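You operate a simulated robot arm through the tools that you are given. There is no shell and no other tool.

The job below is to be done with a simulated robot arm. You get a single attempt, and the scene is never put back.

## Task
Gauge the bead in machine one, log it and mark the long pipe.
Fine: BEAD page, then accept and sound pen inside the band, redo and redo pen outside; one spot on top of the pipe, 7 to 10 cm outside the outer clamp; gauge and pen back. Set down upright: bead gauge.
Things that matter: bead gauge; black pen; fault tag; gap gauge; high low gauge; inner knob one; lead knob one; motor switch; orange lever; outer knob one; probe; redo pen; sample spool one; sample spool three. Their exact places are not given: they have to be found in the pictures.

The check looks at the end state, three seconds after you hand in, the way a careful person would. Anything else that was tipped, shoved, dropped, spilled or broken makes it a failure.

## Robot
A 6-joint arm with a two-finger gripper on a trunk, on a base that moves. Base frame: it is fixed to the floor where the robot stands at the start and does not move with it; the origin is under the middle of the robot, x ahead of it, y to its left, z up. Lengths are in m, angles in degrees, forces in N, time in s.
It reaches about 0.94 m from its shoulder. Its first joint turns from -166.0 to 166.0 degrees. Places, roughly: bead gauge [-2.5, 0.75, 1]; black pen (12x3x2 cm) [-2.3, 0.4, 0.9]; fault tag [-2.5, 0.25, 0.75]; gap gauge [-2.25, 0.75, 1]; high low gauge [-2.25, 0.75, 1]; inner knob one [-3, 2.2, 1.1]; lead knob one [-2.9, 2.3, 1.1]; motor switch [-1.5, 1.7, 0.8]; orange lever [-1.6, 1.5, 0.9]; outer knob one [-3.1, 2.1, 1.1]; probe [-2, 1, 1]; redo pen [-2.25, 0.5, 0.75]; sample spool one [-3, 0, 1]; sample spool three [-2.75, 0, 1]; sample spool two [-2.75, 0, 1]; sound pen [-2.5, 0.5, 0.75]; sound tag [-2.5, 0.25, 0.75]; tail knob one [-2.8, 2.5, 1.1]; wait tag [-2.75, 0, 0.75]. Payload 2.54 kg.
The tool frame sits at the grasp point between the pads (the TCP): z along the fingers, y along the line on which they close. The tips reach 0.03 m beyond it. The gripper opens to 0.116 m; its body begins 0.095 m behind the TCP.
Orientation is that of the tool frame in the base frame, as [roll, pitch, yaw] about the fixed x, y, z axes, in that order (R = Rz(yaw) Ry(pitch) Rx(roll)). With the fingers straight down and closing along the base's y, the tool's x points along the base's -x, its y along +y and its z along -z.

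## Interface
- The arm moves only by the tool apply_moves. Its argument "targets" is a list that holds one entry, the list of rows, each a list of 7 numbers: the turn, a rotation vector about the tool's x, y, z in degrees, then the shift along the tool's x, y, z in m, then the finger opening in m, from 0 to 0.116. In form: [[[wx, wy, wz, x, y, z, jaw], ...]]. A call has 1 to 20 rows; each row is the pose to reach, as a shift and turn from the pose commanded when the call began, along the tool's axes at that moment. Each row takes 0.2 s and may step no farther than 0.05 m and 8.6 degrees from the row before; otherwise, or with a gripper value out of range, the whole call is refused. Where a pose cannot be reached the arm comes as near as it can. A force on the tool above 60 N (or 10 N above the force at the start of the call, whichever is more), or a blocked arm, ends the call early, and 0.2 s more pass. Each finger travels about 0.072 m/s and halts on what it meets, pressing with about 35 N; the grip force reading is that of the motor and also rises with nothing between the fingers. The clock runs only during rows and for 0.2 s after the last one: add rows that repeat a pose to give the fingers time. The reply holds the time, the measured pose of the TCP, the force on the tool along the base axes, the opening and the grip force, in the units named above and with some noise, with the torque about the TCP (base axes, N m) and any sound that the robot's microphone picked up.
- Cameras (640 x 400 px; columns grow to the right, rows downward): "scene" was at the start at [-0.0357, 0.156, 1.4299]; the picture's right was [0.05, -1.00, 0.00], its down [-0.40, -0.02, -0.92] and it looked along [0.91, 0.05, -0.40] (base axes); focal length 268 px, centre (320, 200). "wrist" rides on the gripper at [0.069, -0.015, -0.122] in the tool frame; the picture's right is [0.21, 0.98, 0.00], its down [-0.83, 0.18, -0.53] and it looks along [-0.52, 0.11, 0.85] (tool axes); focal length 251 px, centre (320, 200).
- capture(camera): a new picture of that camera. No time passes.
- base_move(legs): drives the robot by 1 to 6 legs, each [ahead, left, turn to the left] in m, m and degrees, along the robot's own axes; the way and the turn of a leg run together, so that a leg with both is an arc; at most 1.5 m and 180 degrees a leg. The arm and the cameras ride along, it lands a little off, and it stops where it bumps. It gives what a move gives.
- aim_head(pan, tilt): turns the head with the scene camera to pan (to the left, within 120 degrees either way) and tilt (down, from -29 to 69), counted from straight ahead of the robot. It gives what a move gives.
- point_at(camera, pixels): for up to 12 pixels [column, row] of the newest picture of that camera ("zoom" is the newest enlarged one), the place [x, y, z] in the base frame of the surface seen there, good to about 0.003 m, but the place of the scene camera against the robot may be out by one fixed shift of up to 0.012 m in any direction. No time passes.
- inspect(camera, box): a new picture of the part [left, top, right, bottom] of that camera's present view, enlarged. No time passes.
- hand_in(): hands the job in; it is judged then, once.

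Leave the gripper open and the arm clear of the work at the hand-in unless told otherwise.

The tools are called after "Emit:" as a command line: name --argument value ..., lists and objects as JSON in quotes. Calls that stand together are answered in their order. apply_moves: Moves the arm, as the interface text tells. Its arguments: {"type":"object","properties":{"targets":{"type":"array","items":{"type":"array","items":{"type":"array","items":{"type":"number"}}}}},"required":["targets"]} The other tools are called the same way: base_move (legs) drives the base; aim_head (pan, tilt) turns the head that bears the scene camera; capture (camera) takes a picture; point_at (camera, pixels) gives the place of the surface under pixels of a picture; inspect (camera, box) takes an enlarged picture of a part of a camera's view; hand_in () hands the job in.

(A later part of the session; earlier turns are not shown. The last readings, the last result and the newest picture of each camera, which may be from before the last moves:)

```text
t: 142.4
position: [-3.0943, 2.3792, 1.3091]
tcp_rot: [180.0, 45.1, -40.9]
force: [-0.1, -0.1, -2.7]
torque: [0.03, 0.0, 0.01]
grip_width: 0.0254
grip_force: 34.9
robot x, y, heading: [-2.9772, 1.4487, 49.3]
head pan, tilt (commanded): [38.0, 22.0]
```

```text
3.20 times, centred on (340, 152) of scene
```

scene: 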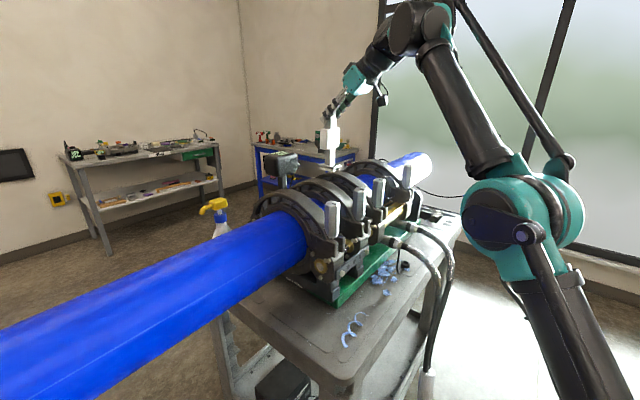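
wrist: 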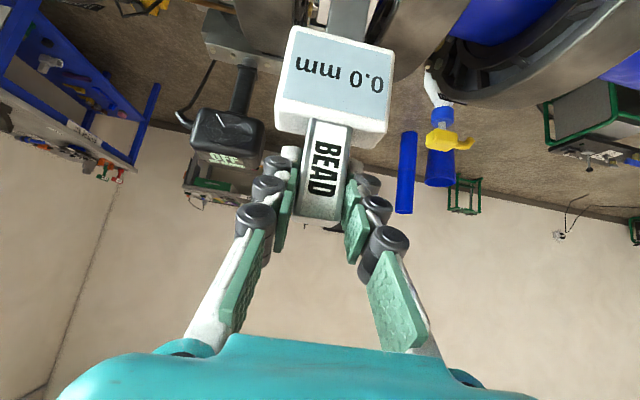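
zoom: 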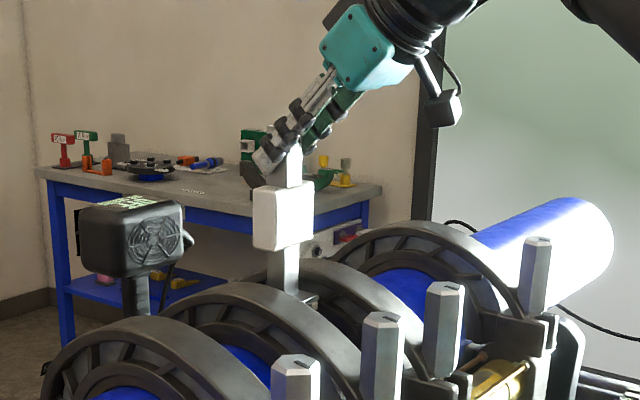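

The gauge is entering the gap squarely. I lower 15 mm, then feel for contact in 1–2 mm steps.

Emit:
apply_moves --targets '[[[0, 0, 0, 0.0035, 0, 0.0035, 0.005], [0, 0, 0, 0.007, 0, 0.007, 0.005], [0, 0, 0, 0.0106, 0, 0.0106, 0.005], [0, 0, 0, 0.0106, 0, 0.0106, 0.005]]]'

Emit:
apply_moves --targets '[[[0, 0, 0, 0.0007, 0, 0.0007, 0.005], [0, 0, 0, 0.0014, 0, 0.0014, 0.005], [0, 0, 0, 0.0014, 0, 0.0014, 0.005]]]'

Emit:
apply_moves --targets '[[[0, 0, 0, 0.0007, 0, 0.0007, 0.005], [0, 0, 0, 0.0014, 0, 0.0014, 0.005], [0, 0, 0, 0.0014, 0, 0.0014, 0.005]]]'

```text
t: 143.4
position: [-3.0943, 2.38, 1.294]
tcp_rot: [-180.0, 45.0, -40.9]
force: [0.0, -0.6, -2.2]
torque: [-0.03, -0.01, 0.0]
grip_width: 0.0251
grip_force: 35.2
robot x, y, heading: [-2.9769, 1.4531, 49.6]
head pan, tilt (commanded): [38.0, 22.0]
```

```text
t: 144.2
position: [-3.0945, 2.3797, 1.2929]
tcp_rot: [179.9, 45.0, -40.7]
force: [-0.7, -0.2, -3.7]
torque: [0.02, 0.0, 0.02]
grip_width: 0.0252
grip_force: 35.2
robot x, y, heading: [-2.9774, 1.4507, 49.5]
head pan, tilt (commanded): [38.0, 22.0]
```

```text
t: 145.0
position: [-3.0955, 2.3798, 1.2885]
tcp_rot: [-179.9, 45.0, -40.9]
force: [-0.3, 0.6, -2.4]
torque: [0.01, -0.01, 0.01]
grip_width: 0.0257
grip_force: 35.0
robot x, y, heading: [-2.9747, 1.4492, 49.5]
head pan, tilt (commanded): [38.0, 22.0]
```

Still no contact at z≈1.289. I continue in small steps, checking the reading.

Emit:
apply_moves --targets '[[[0, 0, 0, 0.0007, 0, 0.0007, 0.005], [0, 0, 0, 0.0014, 0, 0.0014, 0.005], [0, 0, 0, 0.0014, 0, 0.0014, 0.005]]]'

Emit:
inspect --camera "wrist" --box '[220, 0, 460, 150]'

```text
t: 145.8
position: [-3.0943, 2.379, 1.2881]
tcp_rot: [180.0, 45.0, -41.0]
force: [0.3, -1.1, -2.5]
torque: [0.02, -0.01, 0.04]
grip_width: 0.0252
grip_force: 35.5
robot x, y, heading: [-2.9743, 1.4514, 49.6]
head pan, tilt (commanded): [38.0, 22.0]
```

```text
2.67 times, centred on (340, 75) of wrist
```

zoom: 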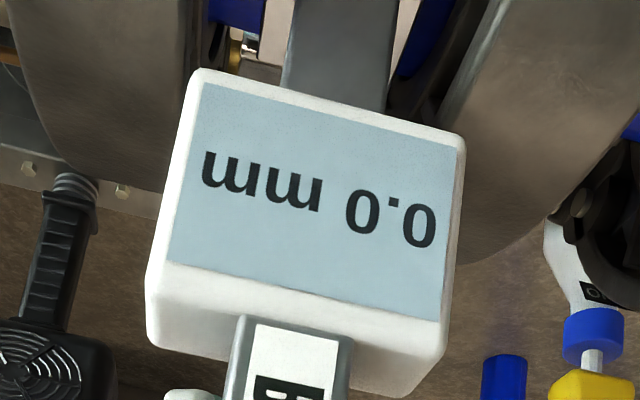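

Emit:
apply_moves --targets '[[[0, 0, 0, 0.0007, 0, 0.0007, 0.005], [0, 0, 0, 0.0014, 0, 0.0014, 0.005], [0, 0, 0, 0.0014, 0, 0.0014, 0.005]]]'

Emit:
apply_moves --targets '[[[0, 0, 0, 0.0004, 0, 0.0004, 0.005], [0, 0, 0, 0.0007, 0, 0.0007, 0.005], [0, 0, 0, 0.0007, 0, 0.0007, 0.005]]]'

```text
t: 146.6
position: [-3.0942, 2.38, 1.2857]
tcp_rot: [-179.9, 45.2, -40.9]
force: [0.7, 2.7, 13.2]
torque: [0.23, -0.12, -0.02]
grip_width: 0.0254
grip_force: 34.9
robot x, y, heading: [-2.9752, 1.4494, 49.5]
head pan, tilt (commanded): [38.0, 22.0]
```

```text
t: 147.4
position: [-3.0959, 2.3785, 1.2853]
tcp_rot: [-179.9, 45.0, -40.8]
force: [-0.3, 6.7, 31.6]
torque: [0.63, 0.32, -0.08]
grip_width: 0.0253
grip_force: 34.9
robot x, y, heading: [-2.977, 1.4512, 49.4]
head pan, tilt (commanded): [38.0, 22.0]
```

Contact (about 32 N). I read the display now.

Emit:
inspect --camera "wrist" --box '[220, 0, 460, 150]'

Emit:
inspect --camera "scene" --box '[240, 90, 440, 215]'

```text
2.67 times, centred on (340, 75) of wrist
```

zoom: 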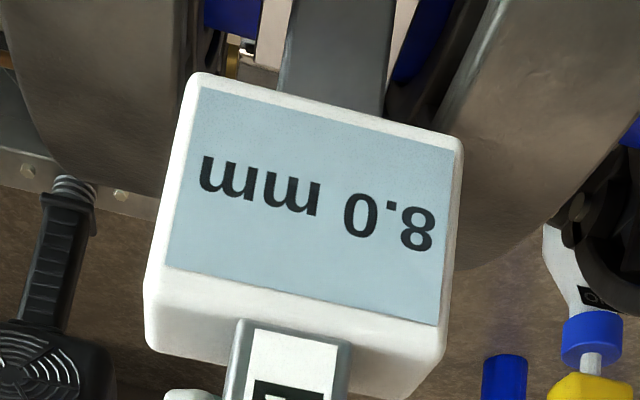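

```text
3.20 times, centred on (340, 152) of scene
```

zoom: 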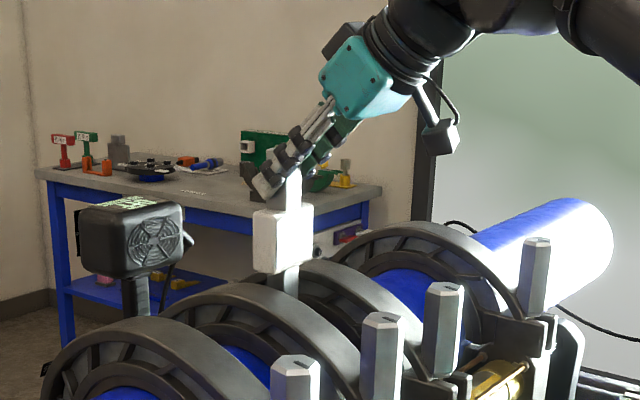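

The display reads 8.0 mm (upside-down in the picture). I hold a moment with less force and re-read to be sure it's stable.

Emit:
apply_moves --targets '[[[0, 0, 0, -0.0003, 0, -0.0003, 0.005], [0, 0, 0, -0.0003, 0, -0.0003, 0.005], [0, 0, 0, -0.0003, 0, -0.0003, 0.005], [0, 0, 0, -0.0003, 0, -0.0003, 0.005], [0, 0, 0, -0.0003, 0, -0.0003, 0.005]]]'

Emit:
inspect --camera "wrist" --box '[260, 10, 400, 100]'

```text
t: 148.6
position: [-3.095, 2.3786, 1.2846]
tcp_rot: [-179.9, 44.9, -41.0]
force: [-1.2, 5.1, 25.3]
torque: [0.45, 0.43, -0.07]
grip_width: 0.025
grip_force: 34.5
robot x, y, heading: [-2.9734, 1.4536, 49.3]
head pan, tilt (commanded): [38.0, 22.0]
```

```text
4.44 times, centred on (330, 55) of wrist
```

zoom: 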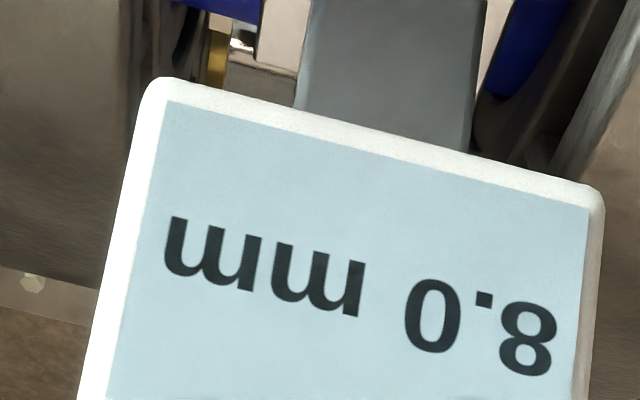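

Stable at 8.0 mm. Now I lift straight up 7.5 cm, then retract toward me while rising, clear of the knobs.

Emit:
apply_moves --targets '[[[0, 0, 0, -0.0141, 0, -0.0141, 0.005], [0, 0, 0, -0.0283, 0, -0.0283, 0.005], [0, 0, 0, -0.0424, 0, -0.0424, 0.005], [0, 0, 0, -0.053, 0, -0.053, 0.005], [0, 0, 0, -0.04, 0, -0.08, 0.005], [0, 0, 0, -0.025, 0, -0.115, 0.005], [0, 0, 0, 0.0, 0, -0.15, 0.005], [0, 0, 0, 0.025, 0.02, -0.18, 0.005], [0, 0, 0, 0.05, 0.04, -0.21, 0.005], [0, 0, 0, 0.075, 0.06, -0.24, 0.005], [0, 0, 0, 0.1, 0.08, -0.265, 0.005], [0, 0, 0, 0.1, 0.08, -0.265, 0.005]]]'

Emit:
capture --camera "scene"

```text
t: 151.2
position: [-2.9514, 2.1493, 1.4029]
tcp_rot: [-179.9, 45.0, -41.0]
force: [0.2, 0.9, -3.4]
torque: [-0.03, -0.02, 0.0]
grip_width: 0.0253
grip_force: 35.0
out of reach, approached as far as the arm can: row 4
robot x, y, heading: [-2.9754, 1.4565, 49.2]
head pan, tilt (commanded): [38.0, 22.0]
```

```text
taken
```

scene: 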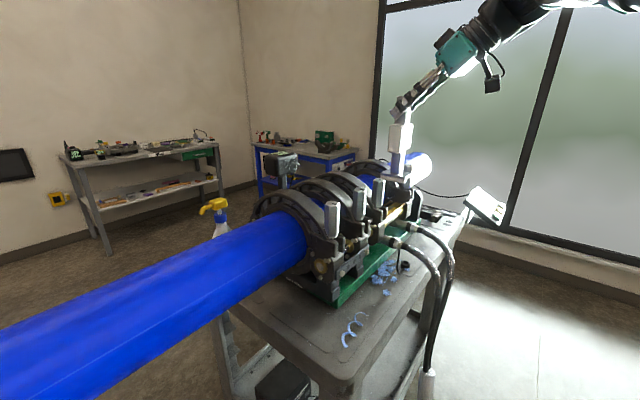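

The gauge is clear. The base returns to the bench spot: right 0.245 m, back 0.36 m.

Emit:
base_move --legs '[[0, -0.245, 0], [-0.36, 0, -0.5]]'

```text
t: 154.8
position: [-2.9877, 1.7269, 1.402]
tcp_rot: [180.0, 45.0, -41.9]
force: [0.1, 0.0, -2.2]
torque: [0.0, -0.01, 0.03]
grip_width: 0.0253
grip_force: 34.5
robot x, y, heading: [-3.0249, 1.0304, 48.6]
head pan, tilt (commanded): [38.0, 22.0]
```

Now swing the arm clockwise back to the bench side, first half.

Emit:
apply_moves --targets '[[[3.896, 0, 3.896, 0.0204, -0.0338, -0.0204, 0.005], [7.792, 0, 7.792, 0.0426, -0.0651, -0.0426, 0.005], [11.688, 0, 11.688, 0.0665, -0.0937, -0.0665, 0.005], [15.584, 0, 15.584, 0.0919, -0.1196, -0.0919, 0.005], [19.48, 0, 19.48, 0.1188, -0.1425, -0.1188, 0.005], [23.376, 0, 23.376, 0.1469, -0.1624, -0.1469, 0.005], [27.272, 0, 27.272, 0.1759, -0.179, -0.1759, 0.005], [31.168, 0, 31.168, 0.2058, -0.1923, -0.2058, 0.005], [35.064, 0, 35.064, 0.2363, -0.2021, -0.2363, 0.005], [38.96, 0, 38.96, 0.2674, -0.2085, -0.2674, 0.005], [42.856, 0, 42.856, 0.2986, -0.2113, -0.2986, 0.005], [46.752, 0, 46.752, 0.3299, -0.2107, -0.3299, 0.005], [50.648, 0, 50.648, 0.3612, -0.2064, -0.3612, 0.005], [54.544, 0, 54.544, 0.3921, -0.1987, -0.3921, 0.005], [58.44, 0, 58.44, 0.4224, -0.1875, -0.4224, 0.005], [62.336, 0, 62.336, 0.452, -0.1728, -0.452, 0.005]]]'

```text
t: 158.2
position: [-2.3969, 1.4294, 1.3974]
tcp_rot: [-180.0, 44.9, -130.2]
force: [-0.3, -0.1, -2.9]
torque: [-0.01, 0.02, -0.02]
grip_width: 0.0255
grip_force: 34.9
robot x, y, heading: [-3.0243, 1.0339, 48.3]
head pan, tilt (commanded): [38.0, 22.0]
```

Second half of the swing to the bench side.

Emit:
apply_moves --targets '[[[3.896, 0, 3.896, 0.0135, -0.0399, -0.0135, 0.005], [7.792, 0, 7.792, 0.0292, -0.0782, -0.0292, 0.005], [11.688, 0, 11.688, 0.047, -0.1145, -0.047, 0.005], [15.584, 0, 15.584, 0.0668, -0.1487, -0.0668, 0.005], [19.48, 0, 19.48, 0.0885, -0.1806, -0.0885, 0.005], [23.376, 0, 23.376, 0.1119, -0.2099, -0.1119, 0.005], [27.272, 0, 27.272, 0.1369, -0.2365, -0.1369, 0.005], [31.168, 0, 31.168, 0.1633, -0.2602, -0.1633, 0.005], [35.064, 0, 35.064, 0.191, -0.2808, -0.191, 0.005], [38.96, 0, 38.96, 0.2197, -0.2983, -0.2197, 0.005], [42.856, 0, 42.856, 0.2493, -0.3124, -0.2493, 0.005], [46.752, 0, 46.752, 0.2797, -0.3232, -0.2797, 0.005], [50.648, 0, 50.648, 0.3105, -0.3305, -0.3105, 0.005], [54.544, 0, 54.544, 0.3417, -0.3343, -0.3417, 0.005], [58.44, 0, 58.44, 0.3729, -0.3346, -0.3729, 0.005], [62.336, 0, 62.336, 0.4041, -0.3314, -0.4041, 0.005], [62.336, 0, 62.336, 0.4041, -0.3314, -0.4041, 0.005]]]'

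Emit:
capture --camera "wrist"

```text
t: 161.8
position: [-2.5149, 0.7766, 1.4018]
tcp_rot: [-180.0, 45.0, 141.7]
force: [0.7, -0.5, -2.2]
torque: [0.03, 0.01, 0.0]
grip_width: 0.0253
grip_force: 34.8
robot x, y, heading: [-3.026, 1.0303, 48.5]
head pan, tilt (commanded): [38.0, 22.0]
```

```text
taken
```

wrist: 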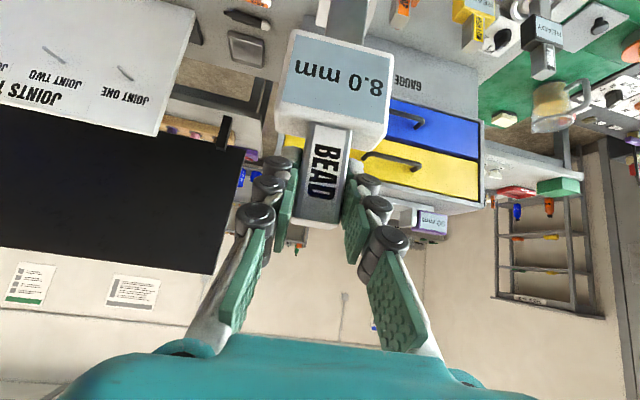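

The gauge still shows 8.0 mm. I move it above its home spot and lower to z 1.10.

Emit:
apply_moves --targets '[[[0, 0, 0, -0.03, -0.009, 0.03, 0.005], [0, 0, 0, -0.06, -0.018, 0.06, 0.005], [0, 0, 0, -0.09, -0.027, 0.09, 0.005], [0, 0, 0, -0.1201, -0.0361, 0.1201, 0.005], [0, 0, 0, -0.087, -0.0361, 0.1532, 0.005], [0, 0, 0, -0.054, -0.0361, 0.1862, 0.005], [0, 0, 0, -0.021, -0.0361, 0.2192, 0.005], [0, 0, 0, 0.012, -0.0361, 0.2522, 0.005], [0, 0, 0, 0.045, -0.0361, 0.2852, 0.005], [0, 0, 0, 0.07, -0.0361, 0.3102, 0.005], [0, 0, 0, 0.0934, -0.0361, 0.3336, 0.005], [0, 0, 0, 0.0934, -0.0361, 0.3336, 0.005]]]'

Emit:
capture --camera "wrist"

```text
t: 164.4
position: [-2.3996, 0.643, 1.0995]
tcp_rot: [-180.0, 45.0, 141.7]
force: [-0.5, 0.1, -2.2]
torque: [0.02, 0.04, -0.02]
grip_width: 0.0252
grip_force: 34.7
robot x, y, heading: [-3.0255, 1.0334, 48.2]
head pan, tilt (commanded): [38.0, 22.0]
```

```text
taken
```

wrist: 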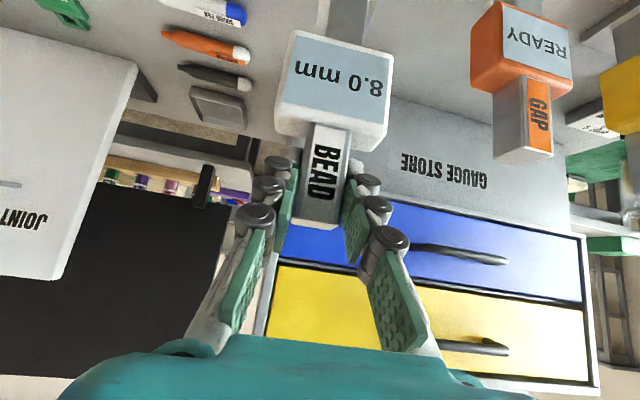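

Right above home. Lower 6.6 cm, then feel for the bench.

Emit:
apply_moves --targets '[[[0, 0, 0, 0.016, 0, 0.016, 0.005], [0, 0, 0, 0.032, 0, 0.032, 0.005], [0, 0, 0, 0.042, 0, 0.042, 0.005], [0, 0, 0, 0.0472, 0, 0.0472, 0.005], [0, 0, 0, 0.0472, 0, 0.0472, 0.005]]]'

Emit:
apply_moves --targets '[[[0, 0, 0, 0.0007, 0, 0.0007, 0.005], [0, 0, 0, 0.0014, 0, 0.0014, 0.005], [0, 0, 0, 0.0014, 0, 0.0014, 0.005]]]'

Emit:
apply_moves --targets '[[[0, 0, 0, 0.0004, 0, 0.0004, 0.005], [0, 0, 0, 0.0007, 0, 0.0007, 0.005], [0, 0, 0, 0.0007, 0, 0.0007, 0.005]]]'

```text
t: 165.6
position: [-2.401, 0.644, 1.0337]
tcp_rot: [-180.0, 45.0, 141.7]
force: [0.1, -1.0, -1.7]
torque: [0.02, 0.04, -0.04]
grip_width: 0.0251
grip_force: 35.5
robot x, y, heading: [-3.0261, 1.0305, 48.6]
head pan, tilt (commanded): [38.0, 22.0]
```

```text
t: 166.4
position: [-2.4001, 0.6431, 1.0319]
tcp_rot: [180.0, 45.0, 141.7]
force: [-0.6, 0.4, -2.0]
torque: [-0.02, 0.03, 0.01]
grip_width: 0.0255
grip_force: 35.6
robot x, y, heading: [-3.0256, 1.0325, 48.4]
head pan, tilt (commanded): [38.0, 22.0]
```

```text
t: 167.2
position: [-2.4008, 0.6458, 1.0303]
tcp_rot: [-180.0, 45.1, 141.7]
force: [0.6, -0.5, -2.9]
torque: [-0.01, 0.01, 0.01]
grip_width: 0.0254
grip_force: 35.1
robot x, y, heading: [-3.023, 1.0322, 48.5]
head pan, tilt (commanded): [38.0, 22.0]
```

No contact yet; two more small steps.

Emit:
apply_moves --targets '[[[0, 0, 0, 0.0004, 0, 0.0004, 0.005], [0, 0, 0, 0.0007, 0, 0.0007, 0.005], [0, 0, 0, 0.0007, 0, 0.0007, 0.005]]]'

Emit:
apply_moves --targets '[[[0, 0, 0, 0.0004, 0, 0.0004, 0.005], [0, 0, 0, 0.0007, 0, 0.0007, 0.005], [0, 0, 0, 0.0007, 0, 0.0007, 0.005]]]'

```text
t: 168.0
position: [-2.4008, 0.6448, 1.0293]
tcp_rot: [-179.9, 44.9, 141.7]
force: [0.6, -0.6, -2.5]
torque: [0.02, 0.04, -0.01]
grip_width: 0.0251
grip_force: 35.5
robot x, y, heading: [-3.0268, 1.0298, 48.6]
head pan, tilt (commanded): [38.0, 22.0]
```

```text
t: 168.8
position: [-2.4005, 0.6443, 1.0281]
tcp_rot: [180.0, 45.0, 141.6]
force: [0.1, -0.2, -2.7]
torque: [0.04, 0.03, 0.03]
grip_width: 0.0251
grip_force: 35.2
robot x, y, heading: [-3.0264, 1.0326, 48.7]
head pan, tilt (commanded): [38.0, 22.0]
```

Emit:
apply_moves --targets '[[[0, 0, 0, 0.0004, 0, 0.0004, 0.005], [0, 0, 0, 0.0007, 0, 0.0007, 0.005], [0, 0, 0, 0.0007, 0, 0.0007, 0.005]]]'

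```text
t: 169.6
position: [-2.4006, 0.6433, 1.0266]
tcp_rot: [180.0, 45.0, 141.7]
force: [-0.8, -0.2, -2.5]
torque: [0.01, 0.04, -0.03]
grip_width: 0.0252
grip_force: 34.9
robot x, y, heading: [-3.0271, 1.0348, 48.4]
head pan, tilt (commanded): [38.0, 22.0]
```

Perhaps the gauge slipped slightly up in the grip at the bead. Continue down 1 mm at a time.

Emit:
apply_moves --targets '[[[0, 0, 0, 0.0004, 0, 0.0004, 0.005], [0, 0, 0, 0.0007, 0, 0.0007, 0.005], [0, 0, 0, 0.0007, 0, 0.0007, 0.005]]]'

Emit:
inspect --camera "wrist" --box '[240, 0, 480, 150]'

```text
t: 170.4
position: [-2.3996, 0.6443, 1.0263]
tcp_rot: [-180.0, 45.0, 141.9]
force: [1.1, 0.6, -2.8]
torque: [0.01, 0.05, 0.02]
grip_width: 0.0253
grip_force: 35.3
robot x, y, heading: [-3.0289, 1.0309, 48.6]
head pan, tilt (commanded): [38.0, 22.0]
```

```text
2.67 times, centred on (360, 75) of wrist
```

zoom: 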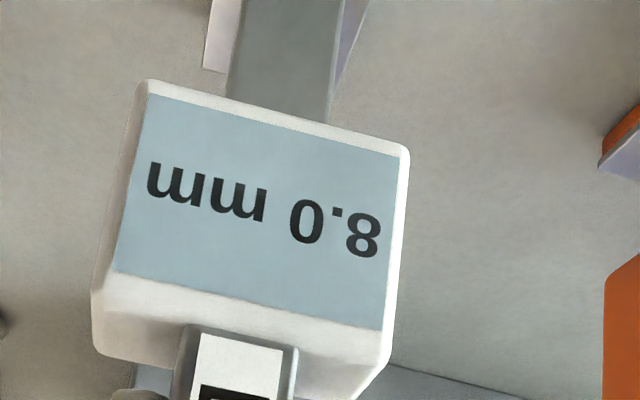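

Emit:
apply_moves --targets '[[[0, 0, 0, 0.0004, 0, 0.0004, 0.005], [0, 0, 0, 0.0007, 0, 0.0007, 0.005], [0, 0, 0, 0.0007, 0, 0.0007, 0.005]]]'

Emit:
apply_moves --targets '[[[0, 0, 0, 0.0004, 0, 0.0004, 0.005], [0, 0, 0, 0.0007, 0, 0.0007, 0.005], [0, 0, 0, 0.0007, 0, 0.0007, 0.005]]]'

```text
t: 171.2
position: [-2.4005, 0.6445, 1.0271]
tcp_rot: [180.0, 45.0, 141.8]
force: [2.1, 0.4, 12.2]
torque: [0.16, -0.06, -0.01]
grip_width: 0.0255
grip_force: 34.4
robot x, y, heading: [-3.0212, 1.031, 48.2]
head pan, tilt (commanded): [38.0, 22.0]
```

```text
t: 172.0
position: [-2.3999, 0.6439, 1.0249]
tcp_rot: [180.0, 45.1, 141.8]
force: [7.4, -6.8, 29.7]
torque: [-0.57, -0.63, 0.03]
grip_width: 0.0255
grip_force: 34.6
robot x, y, heading: [-3.0262, 1.0311, 48.4]
head pan, tilt (commanded): [38.0, 22.0]
```

Contact with the bench. I ease up half a millimetre, then open.

Emit:
apply_moves --targets '[[[0, 0, 0, -0.0004, 0, -0.0004, 0.005], [0, 0, 0, -0.0004, 0, -0.0004, 0.02], [0, 0, 0, -0.0004, 0, -0.0004, 0.04], [0, 0, 0, -0.0004, 0, -0.0004, 0.06], [0, 0, 0, -0.0004, 0, -0.0004, 0.06]]]'

Emit:
capture --camera "wrist"

```text
t: 173.2
position: [-2.4003, 0.6447, 1.0255]
tcp_rot: [-180.0, 45.0, 141.7]
force: [-0.1, 0.6, 0.4]
torque: [0.0, 0.0, -0.01]
grip_width: 0.0597
grip_force: 0.1
robot x, y, heading: [-3.0244, 1.031, 48.2]
head pan, tilt (commanded): [38.0, 22.0]
```

```text
taken
```

wrist: 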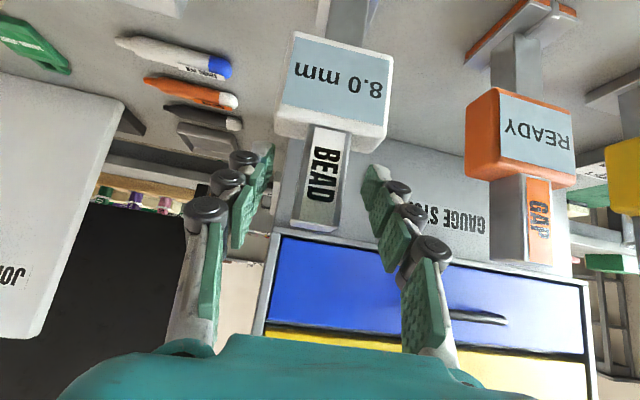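

The bead gauge stands upright at home. I retreat along the finger axis, then raise and pull back.

Emit:
apply_moves --targets '[[[0, 0, 0, 0, 0, -0.04, 0.06], [0, 0, 0, 0, 0, -0.08, 0.06], [0, 0, 0, 0, 0, -0.12, 0.06], [0, 0, 0, -0.0131, 0.0069, -0.1659, 0.06], [0, 0, 0, -0.0261, 0.0138, -0.2117, 0.06], [0, 0, 0, -0.0392, 0.0207, -0.2576, 0.06], [0, 0, 0, -0.0523, 0.0276, -0.3035, 0.06], [0, 0, 0, -0.0653, 0.0345, -0.3493, 0.06], [0, 0, 0, -0.0784, 0.0414, -0.3952, 0.06], [0, 0, 0, -0.0784, 0.0414, -0.3952, 0.06]]]'

Emit:
capture --camera "wrist"

```text
t: 175.4
position: [-2.5503, 0.8175, 1.3589]
tcp_rot: [179.9, 45.0, 141.8]
force: [0.3, -0.1, -0.2]
torque: [0.0, -0.02, 0.01]
grip_width: 0.06
grip_force: 0.2
robot x, y, heading: [-3.0235, 1.0314, 48.3]
head pan, tilt (commanded): [38.0, 22.0]
```

```text
taken
```

wrist: 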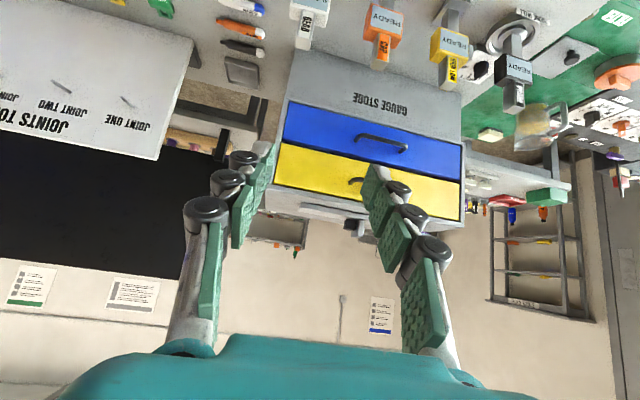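

Now swing the empty arm to the front for driving.

Emit:
apply_moves --targets '[[[-3.7335, 0, -3.7335, -0.0034, 0.0457, 0.0034, 0.05], [-7.467, 0, -7.467, -0.0037, 0.0916, 0.0037, 0.04], [-11.2, 0, -11.2, -0.0011, 0.1374, 0.0011, 0.03], [-14.934, 0, -14.934, 0.0045, 0.1826, -0.0045, 0.02], [-18.667, 0, -18.667, 0.0129, 0.2269, -0.0129, 0.01], [-22.401, 0, -22.401, 0.0243, 0.27, -0.0243, 0.0], [-26.134, 0, -26.134, 0.0384, 0.3113, -0.0384, 0.0], [-29.868, 0, -29.868, 0.0552, 0.3507, -0.0552, 0.0], [-33.601, 0, -33.601, 0.0744, 0.3877, -0.0744, 0.0], [-37.335, 0, -37.335, 0.0959, 0.4221, -0.0959, 0.0], [-41.068, 0, -41.068, 0.1196, 0.4535, -0.1196, 0.0], [-44.802, 0, -44.802, 0.1452, 0.4817, -0.1452, 0.0], [-48.535, 0, -48.535, 0.1726, 0.5064, -0.1726, 0.0], [-52.269, 0, -52.269, 0.2015, 0.5274, -0.2015, 0.0], [-56.002, 0, -56.002, 0.2315, 0.5446, -0.2315, 0.0], [-59.736, 0, -59.736, 0.2627, 0.5579, -0.2627, 0.0], [-63.469, 0, -63.469, 0.2945, 0.567, -0.2945, 0.0], [-67.2, 0, -67.2, 0.3268, 0.572, -0.3268, 0.0]]]'

Emit:
aim_head --pan 0 --tilt 35

Emit:
capture --camera "scene"

```text
t: 179.2
position: [-2.5632, 1.5484, 1.361]
tcp_rot: [180.0, 45.0, -123.2]
force: [-0.3, -1.7, -0.5]
torque: [-0.01, -0.04, 0.04]
grip_width: 0.0
grip_force: 28.7
robot x, y, heading: [-3.03, 1.0302, 48.3]
head pan, tilt (commanded): [38.0, 22.0]
```

```text
t: 180.3
position: [-2.5629, 1.549, 1.3595]
tcp_rot: [180.0, 45.1, -123.1]
force: [-1.0, 0.3, -0.2]
torque: [0.03, -0.03, 0.01]
grip_width: 0.0001
grip_force: 28.4
robot x, y, heading: [-3.0246, 1.0297, 48.6]
head pan, tilt (commanded): [0.0, 35.0]
```

```text
taken
```

scene: 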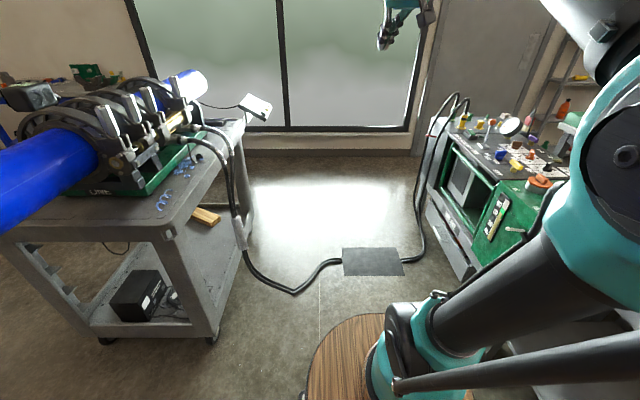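

The cover and hose are visible ahead. I'll confirm positions before crossing.

Emit:
point_at --camera "scene" --pixels '[[296, 291], [270, 280], [343, 250], [402, 250], [405, 274], [345, 275], [418, 257], [463, 275], [520, 231], [243, 255], [255, 105], [322, 262]]'

```text
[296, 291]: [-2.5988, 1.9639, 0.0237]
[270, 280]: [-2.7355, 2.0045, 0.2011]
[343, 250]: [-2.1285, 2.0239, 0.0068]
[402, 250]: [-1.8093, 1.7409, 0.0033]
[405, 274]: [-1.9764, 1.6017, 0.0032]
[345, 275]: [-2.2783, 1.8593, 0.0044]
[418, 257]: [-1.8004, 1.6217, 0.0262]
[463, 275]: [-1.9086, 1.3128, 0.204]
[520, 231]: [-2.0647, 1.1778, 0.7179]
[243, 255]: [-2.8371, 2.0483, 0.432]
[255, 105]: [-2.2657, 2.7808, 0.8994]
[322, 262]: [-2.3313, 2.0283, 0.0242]
```

The cover's centre line is at v≈2.725. I sidestep right 0.235 m and drive ahead 1.8 m.

Emit:
base_move --legs '[[0, -0.235, 0.4], [1.3, 0, 0], [0.5, 0, 0]]'

Emit:
aim_head --pan 80 --tilt 35

Emit:
capture --camera "scene"

```text
t: 190.8
position: [-1.2152, 2.7904, 1.3608]
tcp_rot: [180.0, 44.9, -121.5]
force: [-0.7, 0.1, -0.2]
torque: [0.02, -0.01, -0.02]
grip_width: 0.0001
grip_force: 28.2
robot x, y, heading: [-1.6648, 2.258, 50.1]
head pan, tilt (commanded): [0.0, 35.0]
```

```text
t: 192.3
position: [-1.2164, 2.7904, 1.3598]
tcp_rot: [-180.0, 44.9, -121.5]
force: [-0.1, -0.1, -0.3]
torque: [-0.03, 0.0, -0.01]
grip_width: 0.0004
grip_force: 28.9
robot x, y, heading: [-1.6666, 2.2581, 49.7]
head pan, tilt (commanded): [80.0, 35.0]
```

```text
taken
```

scene: 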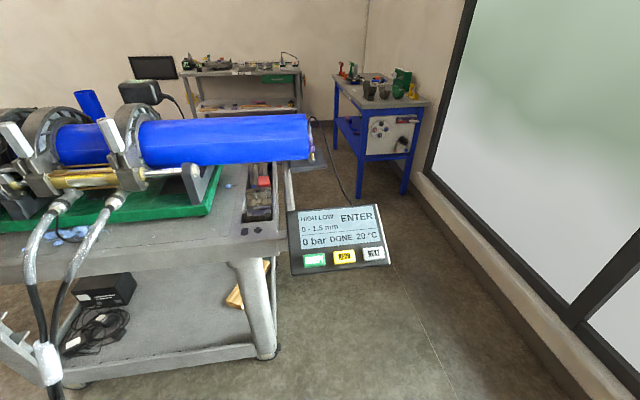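

The logger is now in front to my left: buttons ACCEPT (314,260), REDO (344,257), NEXT (373,254). I'll measure them and the panel plane.

Emit:
inspect --camera "scene" --box '[270, 190, 410, 290]'

Emit:
point_at --camera "zoom" --pixels '[[205, 322], [335, 308], [465, 295], [150, 100], [460, 80], [170, 250], [480, 225], [140, 360], [540, 320], [500, 70], [110, 110], [330, 190]]'

```text
4.00 times, centred on (340, 240) of scene
```

zoom: 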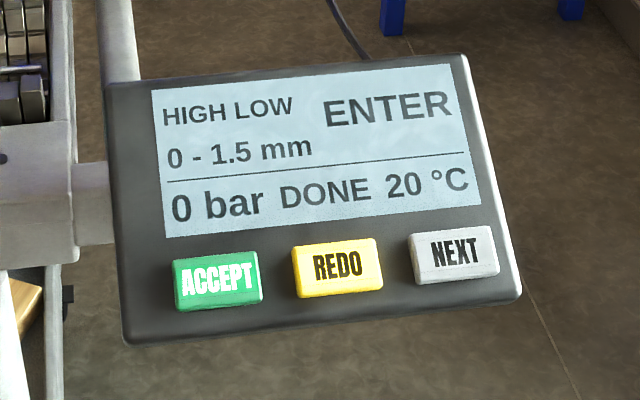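

```text
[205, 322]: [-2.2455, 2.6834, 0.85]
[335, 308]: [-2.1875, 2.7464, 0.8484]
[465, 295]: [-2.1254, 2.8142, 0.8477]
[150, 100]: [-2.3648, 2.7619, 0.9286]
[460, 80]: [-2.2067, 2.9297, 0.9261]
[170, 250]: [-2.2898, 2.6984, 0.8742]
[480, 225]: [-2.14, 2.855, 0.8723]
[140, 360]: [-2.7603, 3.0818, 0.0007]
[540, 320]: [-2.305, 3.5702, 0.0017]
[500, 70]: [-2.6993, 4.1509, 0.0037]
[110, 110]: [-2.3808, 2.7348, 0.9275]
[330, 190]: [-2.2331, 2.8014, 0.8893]
```

The panel tilts about 29° toward me; buttons are about 5 cm wide and 8 cm apart. I measure the button centres.

Emit:
point_at --camera "zoom" --pixels '[[218, 281], [338, 266], [455, 252], [180, 262], [255, 300], [420, 240], [490, 270], [430, 280], [485, 238], [500, 285], [275, 275], [395, 262]]'

```text
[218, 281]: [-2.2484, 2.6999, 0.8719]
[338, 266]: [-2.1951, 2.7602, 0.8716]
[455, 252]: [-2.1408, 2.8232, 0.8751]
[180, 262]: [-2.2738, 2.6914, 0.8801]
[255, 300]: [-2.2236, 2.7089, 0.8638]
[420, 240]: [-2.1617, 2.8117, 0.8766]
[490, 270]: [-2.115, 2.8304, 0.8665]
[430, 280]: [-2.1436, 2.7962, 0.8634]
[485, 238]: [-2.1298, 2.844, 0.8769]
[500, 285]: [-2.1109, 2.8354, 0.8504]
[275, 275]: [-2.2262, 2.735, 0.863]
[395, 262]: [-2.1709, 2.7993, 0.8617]
```

Buttons are at about v=3.467, z=0.872. I sidestep left 0.1 m for comfort, then bring the arm around.

Emit:
base_move --legs '[[0, 0.1, -0.6]]'

```text
t: 193.5
position: [-1.2856, 2.8494, 1.3618]
tcp_rot: [180.0, 45.0, -122.2]
force: [0.0, -0.4, -0.5]
torque: [-0.01, 0.04, 0.02]
grip_width: 0.0001
grip_force: 28.8
robot x, y, heading: [-1.7418, 2.3278, 49.4]
head pan, tilt (commanded): [80.0, 35.0]
```

Swing the arm around to the left to stand before the logger, lowering to z≈1.16.

Emit:
apply_moves --targets '[[[-2.871, 0, -2.871, 0.0022, 0.0421, 0.012, 0.0], [-5.742, 0, -5.742, 0.007, 0.0848, 0.0213, 0.0], [-8.613, 0, -8.613, 0.0144, 0.1279, 0.028, 0.0], [-11.484, 0, -11.484, 0.0245, 0.1708, 0.032, 0.0], [-14.355, 0, -14.355, 0.0372, 0.2134, 0.0335, 0.0], [-17.226, 0, -17.226, 0.0525, 0.2553, 0.0323, 0.0], [-20.097, 0, -20.097, 0.0704, 0.2962, 0.0286, 0.0], [-22.968, 0, -22.968, 0.0908, 0.3358, 0.0223, 0.0], [-25.839, 0, -25.839, 0.1136, 0.3738, 0.0137, 0.0], [-28.71, 0, -28.71, 0.1387, 0.4097, 0.0027, 0.0], [-31.581, 0, -31.581, 0.1661, 0.4435, -0.0105, 0.0], [-34.452, 0, -34.452, 0.1955, 0.4747, -0.0258, 0.0], [-37.323, 0, -37.323, 0.2268, 0.5033, -0.043, 0.0], [-40.194, 0, -40.194, 0.2599, 0.5288, -0.0619, 0.0], [-43.065, 0, -43.065, 0.2945, 0.5512, -0.0824, 0.0], [-45.936, 0, -45.936, 0.3305, 0.5701, -0.1042, 0.0], [-48.807, 0, -48.807, 0.3677, 0.5856, -0.1273, 0.0], [-51.678, 0, -51.678, 0.4058, 0.5973, -0.1513, 0.0], [-54.549, 0, -54.549, 0.4446, 0.6052, -0.1759, 0.0], [-57.42, 0, -57.42, 0.4839, 0.6092, -0.201, 0.0]]]'

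Emit:
capture --camera "wrist"

Emit:
capture --camera "scene"

```text
t: 197.7
position: [-2.0625, 2.7634, 1.1629]
tcp_rot: [-180.0, 45.0, -40.8]
force: [-0.5, -0.4, -0.3]
torque: [0.03, -0.01, 0.0]
grip_width: 0.0
grip_force: 29.1
robot x, y, heading: [-1.7413, 2.3234, 49.5]
head pan, tilt (commanded): [80.0, 35.0]
```

```text
taken
```

wrist: 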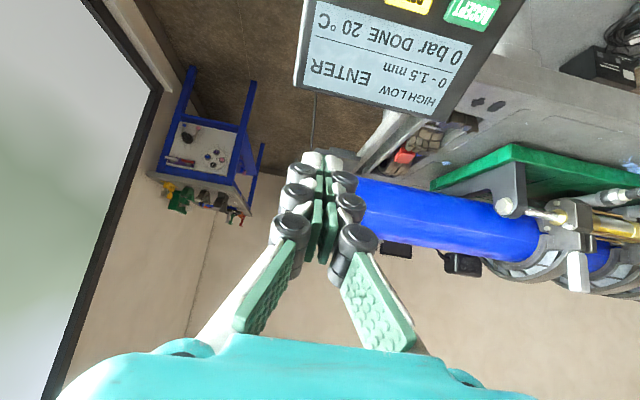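

```text
taken
```

scene: 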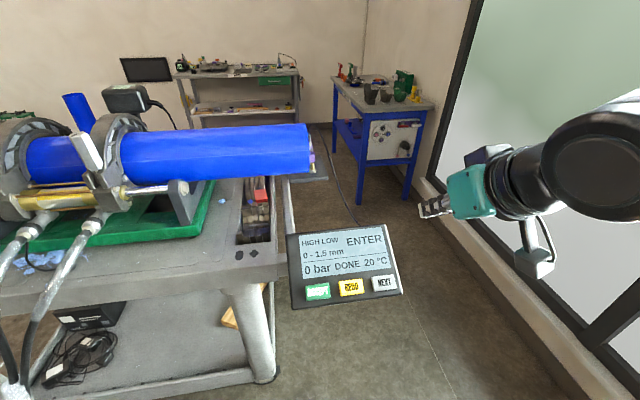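

The fingers are in front of the logger. I reduce the tilt to 29° (normal to the panel) and look again with the wrist camera.

Emit:
apply_moves --targets '[[[0, 8, 0, 0, 0, 0, 0.0], [0, 16, 0, 0, 0, 0, 0.0], [0, 16, 0, 0, 0, 0, 0.0]]]'

Emit:
capture --camera "wrist"

```text
t: 198.5
position: [-2.0592, 2.7633, 1.1596]
tcp_rot: [-179.9, 28.9, -41.0]
force: [0.3, -0.5, 0.2]
torque: [-0.03, 0.0, -0.03]
grip_width: 0.0002
grip_force: 28.8
robot x, y, heading: [-1.7396, 2.323, 49.4]
head pan, tilt (commanded): [80.0, 35.0]
```

```text
taken
```

wrist: 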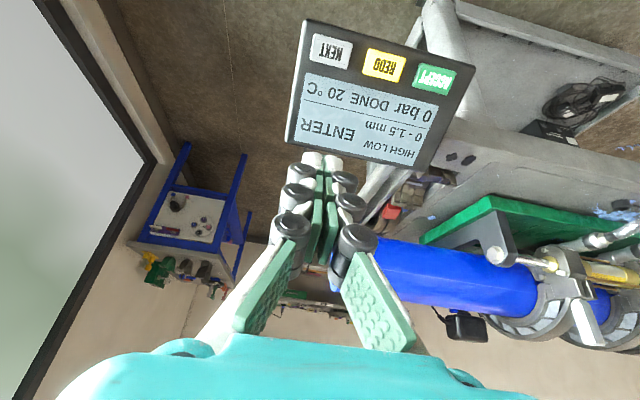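

I measure the button faces with the wrist camera: NEXT (331,51), REDO (383,65), ACCEPT (434,79).

Emit:
point_at --camera "wrist" --pixels '[[331, 51], [383, 65], [434, 79], [318, 40], [345, 62], [300, 30], [405, 105], [330, 100], [440, 60], [320, 80]]'

```text
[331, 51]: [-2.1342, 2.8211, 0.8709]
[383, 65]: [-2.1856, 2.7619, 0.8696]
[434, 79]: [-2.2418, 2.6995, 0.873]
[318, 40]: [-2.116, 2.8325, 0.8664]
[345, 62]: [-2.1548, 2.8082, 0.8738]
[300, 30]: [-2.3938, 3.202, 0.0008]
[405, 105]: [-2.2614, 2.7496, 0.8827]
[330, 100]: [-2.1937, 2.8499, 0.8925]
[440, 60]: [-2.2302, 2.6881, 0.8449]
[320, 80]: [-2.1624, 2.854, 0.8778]
```

NEXT is at about (-2.134, 2.821, 0.871). I move the closed fingertips to 4 cm off its face along the normal.

Emit:
apply_moves --targets '[[[0, 0, 0, 0.0095, 0.001, 0.0381, 0.0], [0, 0, 0, 0.019, 0.002, 0.0762, 0.0], [0, 0, 0, 0.0285, 0.003, 0.1143, 0.0], [0, 0, 0, 0.038, 0.004, 0.1524, 0.0], [0, 0, 0, 0.0475, 0.005, 0.1905, 0.0], [0, 0, 0, 0.057, 0.0055, 0.2286, 0.0], [0, 0, 0, 0.057, 0.0055, 0.2286, 0.0]]]'

Emit:
capture --camera "wrist"

Emit:
inspect --camera "scene" --box '[270, 200, 470, 325]'

```text
t: 200.1
position: [-2.1087, 2.7986, 0.933]
tcp_rot: [-180.0, 29.0, -41.0]
force: [-0.2, -0.2, 0.3]
torque: [0.0, 0.04, -0.01]
grip_width: 0.0
grip_force: 28.3
robot x, y, heading: [-1.7391, 2.3218, 49.6]
head pan, tilt (commanded): [80.0, 35.0]
```

```text
taken
```

wrist: 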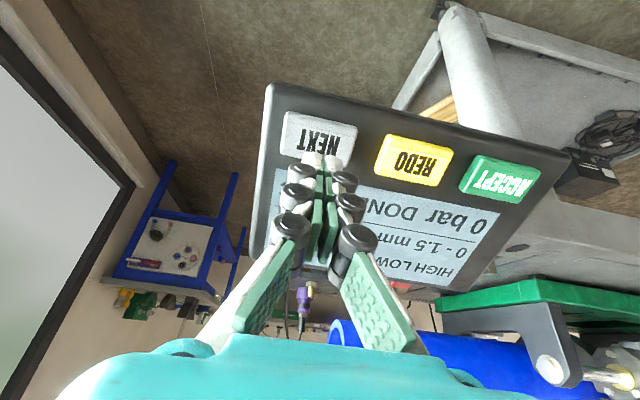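

```text
3.20 times, centred on (370, 262) of scene
```

zoom: 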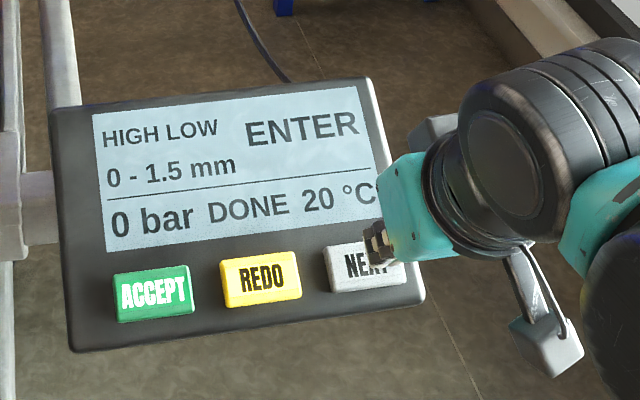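

The tips line up with NEXT but a bit toward its screen side. I measure the button corners to correct.

Emit:
point_at --camera "wrist" --pixels '[[290, 118], [350, 130], [285, 152], [300, 135], [315, 138], [340, 145], [318, 125]]'

```text
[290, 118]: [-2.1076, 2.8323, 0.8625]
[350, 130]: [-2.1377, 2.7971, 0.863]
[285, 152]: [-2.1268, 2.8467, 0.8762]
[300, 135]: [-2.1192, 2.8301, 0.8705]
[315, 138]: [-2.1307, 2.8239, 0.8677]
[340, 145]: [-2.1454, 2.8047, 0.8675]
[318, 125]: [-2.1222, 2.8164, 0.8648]
```

The geometry agrees: advancing about 4.1 cm hits the centre of NEXT. I press gently in and withdraw.

Emit:
apply_moves --targets '[[[0, 0, 0, 0, 0, 0.02, 0.0], [0, 0, 0, 0, 0, 0.034, 0.0], [0, 0, 0, 0, 0, 0.038, 0.0]]]'

Emit:
apply_moves --targets '[[[0, 0, 0, 0, 0, 0.002, 0.0], [0, 0, 0, 0, 0, 0.004, 0.0], [0, 0, 0, 0, 0, 0.004, 0.0]]]'

```text
t: 200.9
position: [-2.1211, 2.8118, 0.898]
tcp_rot: [180.0, 29.0, -40.9]
force: [0.2, -1.0, -0.5]
torque: [0.0, 0.0, 0.0]
grip_width: 0.0
grip_force: 28.7
robot x, y, heading: [-1.74, 2.32, 49.3]
head pan, tilt (commanded): [80.0, 35.0]
```

```text
t: 201.7
position: [-2.1242, 2.8141, 0.8949]
tcp_rot: [-180.0, 29.0, -41.0]
force: [-0.4, 0.3, -0.6]
torque: [0.0, 0.0, -0.03]
grip_width: 0.0
grip_force: 28.8
robot x, y, heading: [-1.7398, 2.3225, 49.2]
head pan, tilt (commanded): [80.0, 35.0]
```

No contact yet; another 3 mm at a time.

Emit:
apply_moves --targets '[[[0, 0, 0, 0, 0, 0.0015, 0.0], [0, 0, 0, 0, 0, 0.003, 0.0], [0, 0, 0, 0, 0, 0.003, 0.0]]]'

Emit:
apply_moves --targets '[[[0, 0, 0, 0, 0, 0.0015, 0.0], [0, 0, 0, 0, 0, 0.003, 0.0], [0, 0, 0, 0, 0, 0.003, 0.0]]]'

Emit:
inspect --camera "scene" --box '[270, 200, 470, 325]'

```text
t: 202.5
position: [-2.125, 2.8148, 0.8931]
tcp_rot: [180.0, 29.1, -41.1]
force: [0.9, -0.1, 1.4]
torque: [-0.02, -0.03, 0.0]
grip_width: 0.006
grip_force: 28.1
robot x, y, heading: [-1.7381, 2.3241, 49.4]
head pan, tilt (commanded): [80.0, 35.0]
```

```text
t: 203.3
position: [-2.1255, 2.814, 0.8908]
tcp_rot: [-179.9, 29.0, -41.0]
force: [1.8, -1.8, 1.6]
torque: [0.0, 0.04, 0.01]
grip_width: 0.006
grip_force: 29.2
robot x, y, heading: [-1.7386, 2.3278, 49.4]
head pan, tilt (commanded): [80.0, 35.0]
heard: click
```

```text
3.20 times, centred on (370, 262) of scene
```

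zoom: 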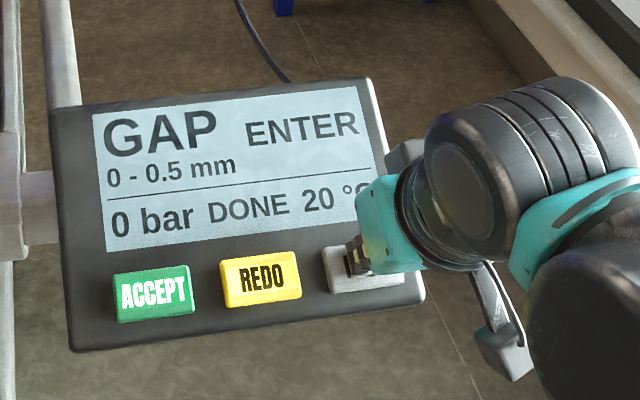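

Click: the page is now GAP. I back off 1.5 cm and press NEXT again.

Emit:
apply_moves --targets '[[[0, 0, 0, 0, 0, -0.008, 0.0], [0, 0, 0, 0, 0, -0.016, 0.0], [0, 0, 0, 0, 0, -0.016, 0.0], [0, 0, 0, 0, 0, -0.008, 0.0], [0, 0, 0, 0, 0, -0.004, 0.0], [0, 0, 0, 0, 0, 0.0, 0.0], [0, 0, 0, 0, 0, 0.0, 0.0]]]'

Emit:
inspect --camera "scene" --box '[270, 200, 470, 325]'

```text
t: 204.9
position: [-2.1276, 2.8165, 0.8904]
tcp_rot: [180.0, 29.0, -41.0]
force: [0.9, -1.8, 1.4]
torque: [0.0, 0.02, 0.02]
grip_width: 0.0059
grip_force: 29.0
robot x, y, heading: [-1.7389, 2.3215, 49.5]
head pan, tilt (commanded): [80.0, 35.0]
heard: click
```

```text
3.20 times, centred on (370, 262) of scene
```

zoom: 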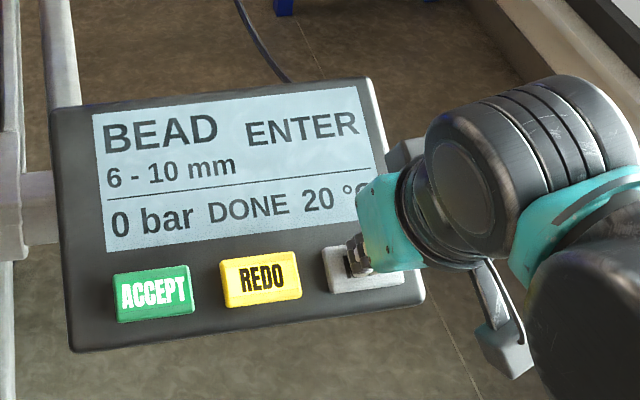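

BEAD page: band 6 - 10 mm. The 8.0 mm reading is inside, so ACCEPT and the sound pen. I back off 4 cm and slide over to ACCEPT.

Emit:
apply_moves --targets '[[[0, 0, 0, 0, 0, -0.02, 0.0], [0, 0, 0, 0, 0, -0.05, 0.0], [0, 0, 0, -0.001, 0.04, -0.05, 0.0], [0, 0, 0, -0.001, 0.08, -0.05, 0.0], [0, 0, 0, -0.002, 0.12, -0.05, 0.0], [0, 0, 0, -0.002, 0.162, -0.05, 0.0], [0, 0, 0, -0.002, 0.162, -0.05, 0.0]]]'

Emit:
capture --camera "wrist"

Emit:
inspect --camera "scene" --box '[270, 200, 470, 325]'

```text
t: 206.5
position: [-2.2158, 2.6797, 0.9343]
tcp_rot: [179.9, 28.9, -40.9]
force: [-0.2, 0.3, 0.1]
torque: [0.02, 0.04, 0.0]
grip_width: 0.0
grip_force: 28.8
robot x, y, heading: [-1.7374, 2.3245, 49.4]
head pan, tilt (commanded): [80.0, 35.0]
```

```text
taken
```

wrist: 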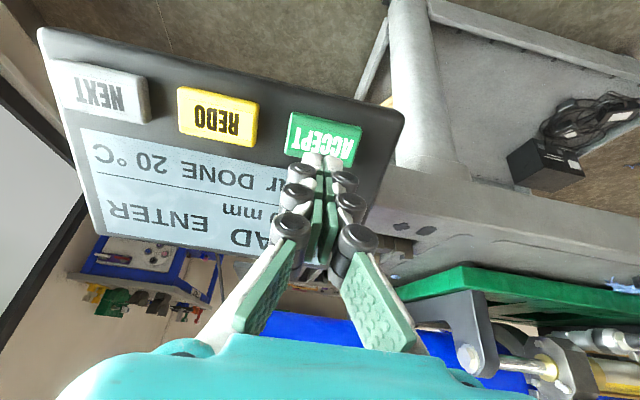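

```text
3.20 times, centred on (370, 262) of scene
```

zoom: 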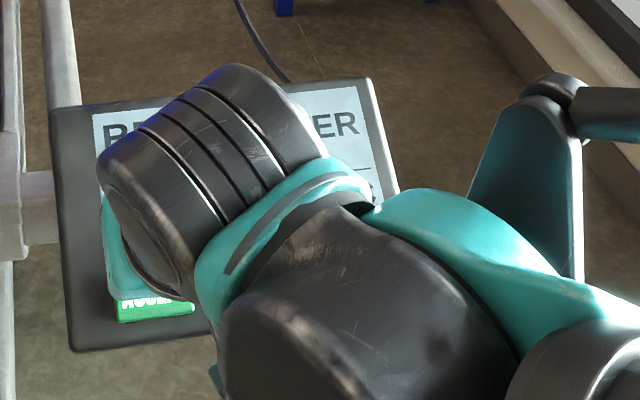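

The tips are aligned with ACCEPT. I press it with the same travel.

Emit:
apply_moves --targets '[[[0, 0, 0, 0, 0, 0.025, 0.0], [0, 0, 0, 0, 0, 0.04, 0.0], [0, 0, 0, 0, 0, 0.045, 0.0], [0, 0, 0, 0, 0, 0.048, 0.0], [0, 0, 0, 0, 0, 0.05, 0.0], [0, 0, 0, 0, 0, 0.05, 0.0]]]'

```text
t: 207.9
position: [-2.2329, 2.6934, 0.8906]
tcp_rot: [-180.0, 29.0, -40.9]
force: [0.3, -1.3, 1.5]
torque: [-0.01, 0.0, 0.0]
grip_width: 0.0059
grip_force: 28.7
robot x, y, heading: [-1.7425, 2.3234, 49.2]
head pan, tilt (commanded): [80.0, 35.0]
heard: click
```

A click was heard. I back off and check the screen.

Emit:
apply_moves --targets '[[[0, 0, 0, 0, 0, -0.02, 0.0], [0, 0, 0, 0, 0, -0.06, 0.0], [0, 0, 0, 0, 0, -0.1, 0.0], [0, 0, 0, 0.02, -0.04, -0.12, 0.0], [0, 0, 0, 0.04, -0.08, -0.14, 0.0], [0, 0, 0, 0.06, -0.12, -0.16, 0.0], [0, 0, 0, 0.06, -0.12, -0.16, 0.0]]]'

Emit:
capture --camera "wrist"

Emit:
inspect --camera "scene" --box '[270, 200, 470, 325]'

```text
t: 209.5
position: [-2.0561, 2.7026, 1.0058]
tcp_rot: [179.9, 29.0, -41.0]
force: [-0.2, 0.3, -0.6]
torque: [-0.01, 0.06, 0.02]
grip_width: 0.0001
grip_force: 28.6
robot x, y, heading: [-1.7365, 2.3203, 49.6]
head pan, tilt (commanded): [80.0, 35.0]
```

```text
taken
```

wrist: 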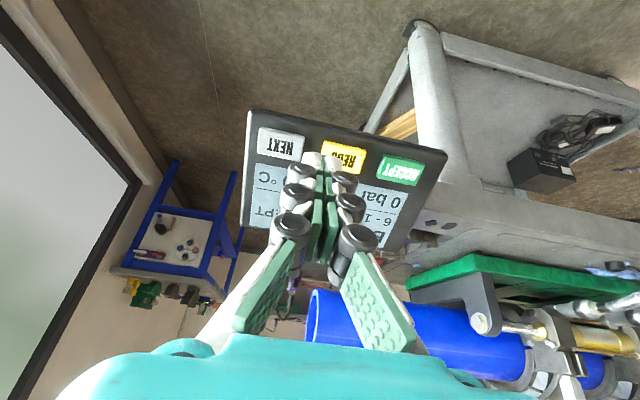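

```text
3.20 times, centred on (370, 262) of scene
```

zoom: 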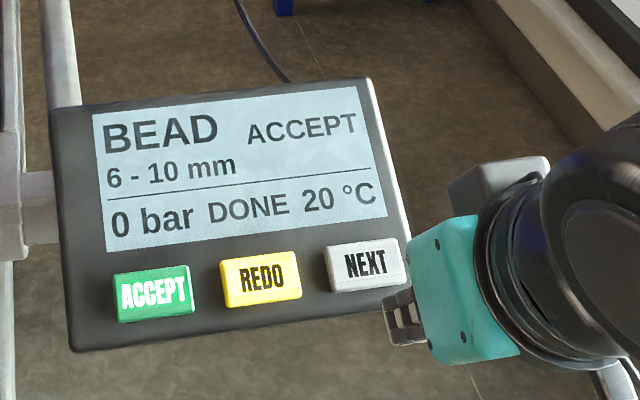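

The log shows BEAD ACCEPT. Now for the sound pen. First raise the arm and straighten the tool to vertical.

Emit:
apply_moves --targets '[[[0, 4.14, 0, -0.0208, 0, -0.0375, 0.0], [0, 8.29, 0, -0.0415, 0, -0.075, 0.0], [0, 12.43, 0, -0.0623, 0, -0.1125, 0.0], [0, 16.57, 0, -0.0831, 0, -0.15, 0.0], [0, 20.71, 0, -0.1039, 0, -0.1874, 0.0], [0, 24.86, 0, -0.1246, 0, -0.2249, 0.0], [0, 29, 0, -0.1454, 0, -0.2624, 0.0], [0, 29, 0, -0.1454, 0, -0.2624, 0.0]]]'

```text
t: 211.3
position: [-2.0572, 2.7008, 1.3029]
tcp_rot: [179.9, 0.0, -41.0]
force: [-0.7, 0.7, 0.4]
torque: [-0.03, 0.02, 0.02]
grip_width: 0.0001
grip_force: 28.6
robot x, y, heading: [-1.7389, 2.322, 49.3]
head pan, tilt (commanded): [80.0, 35.0]
```

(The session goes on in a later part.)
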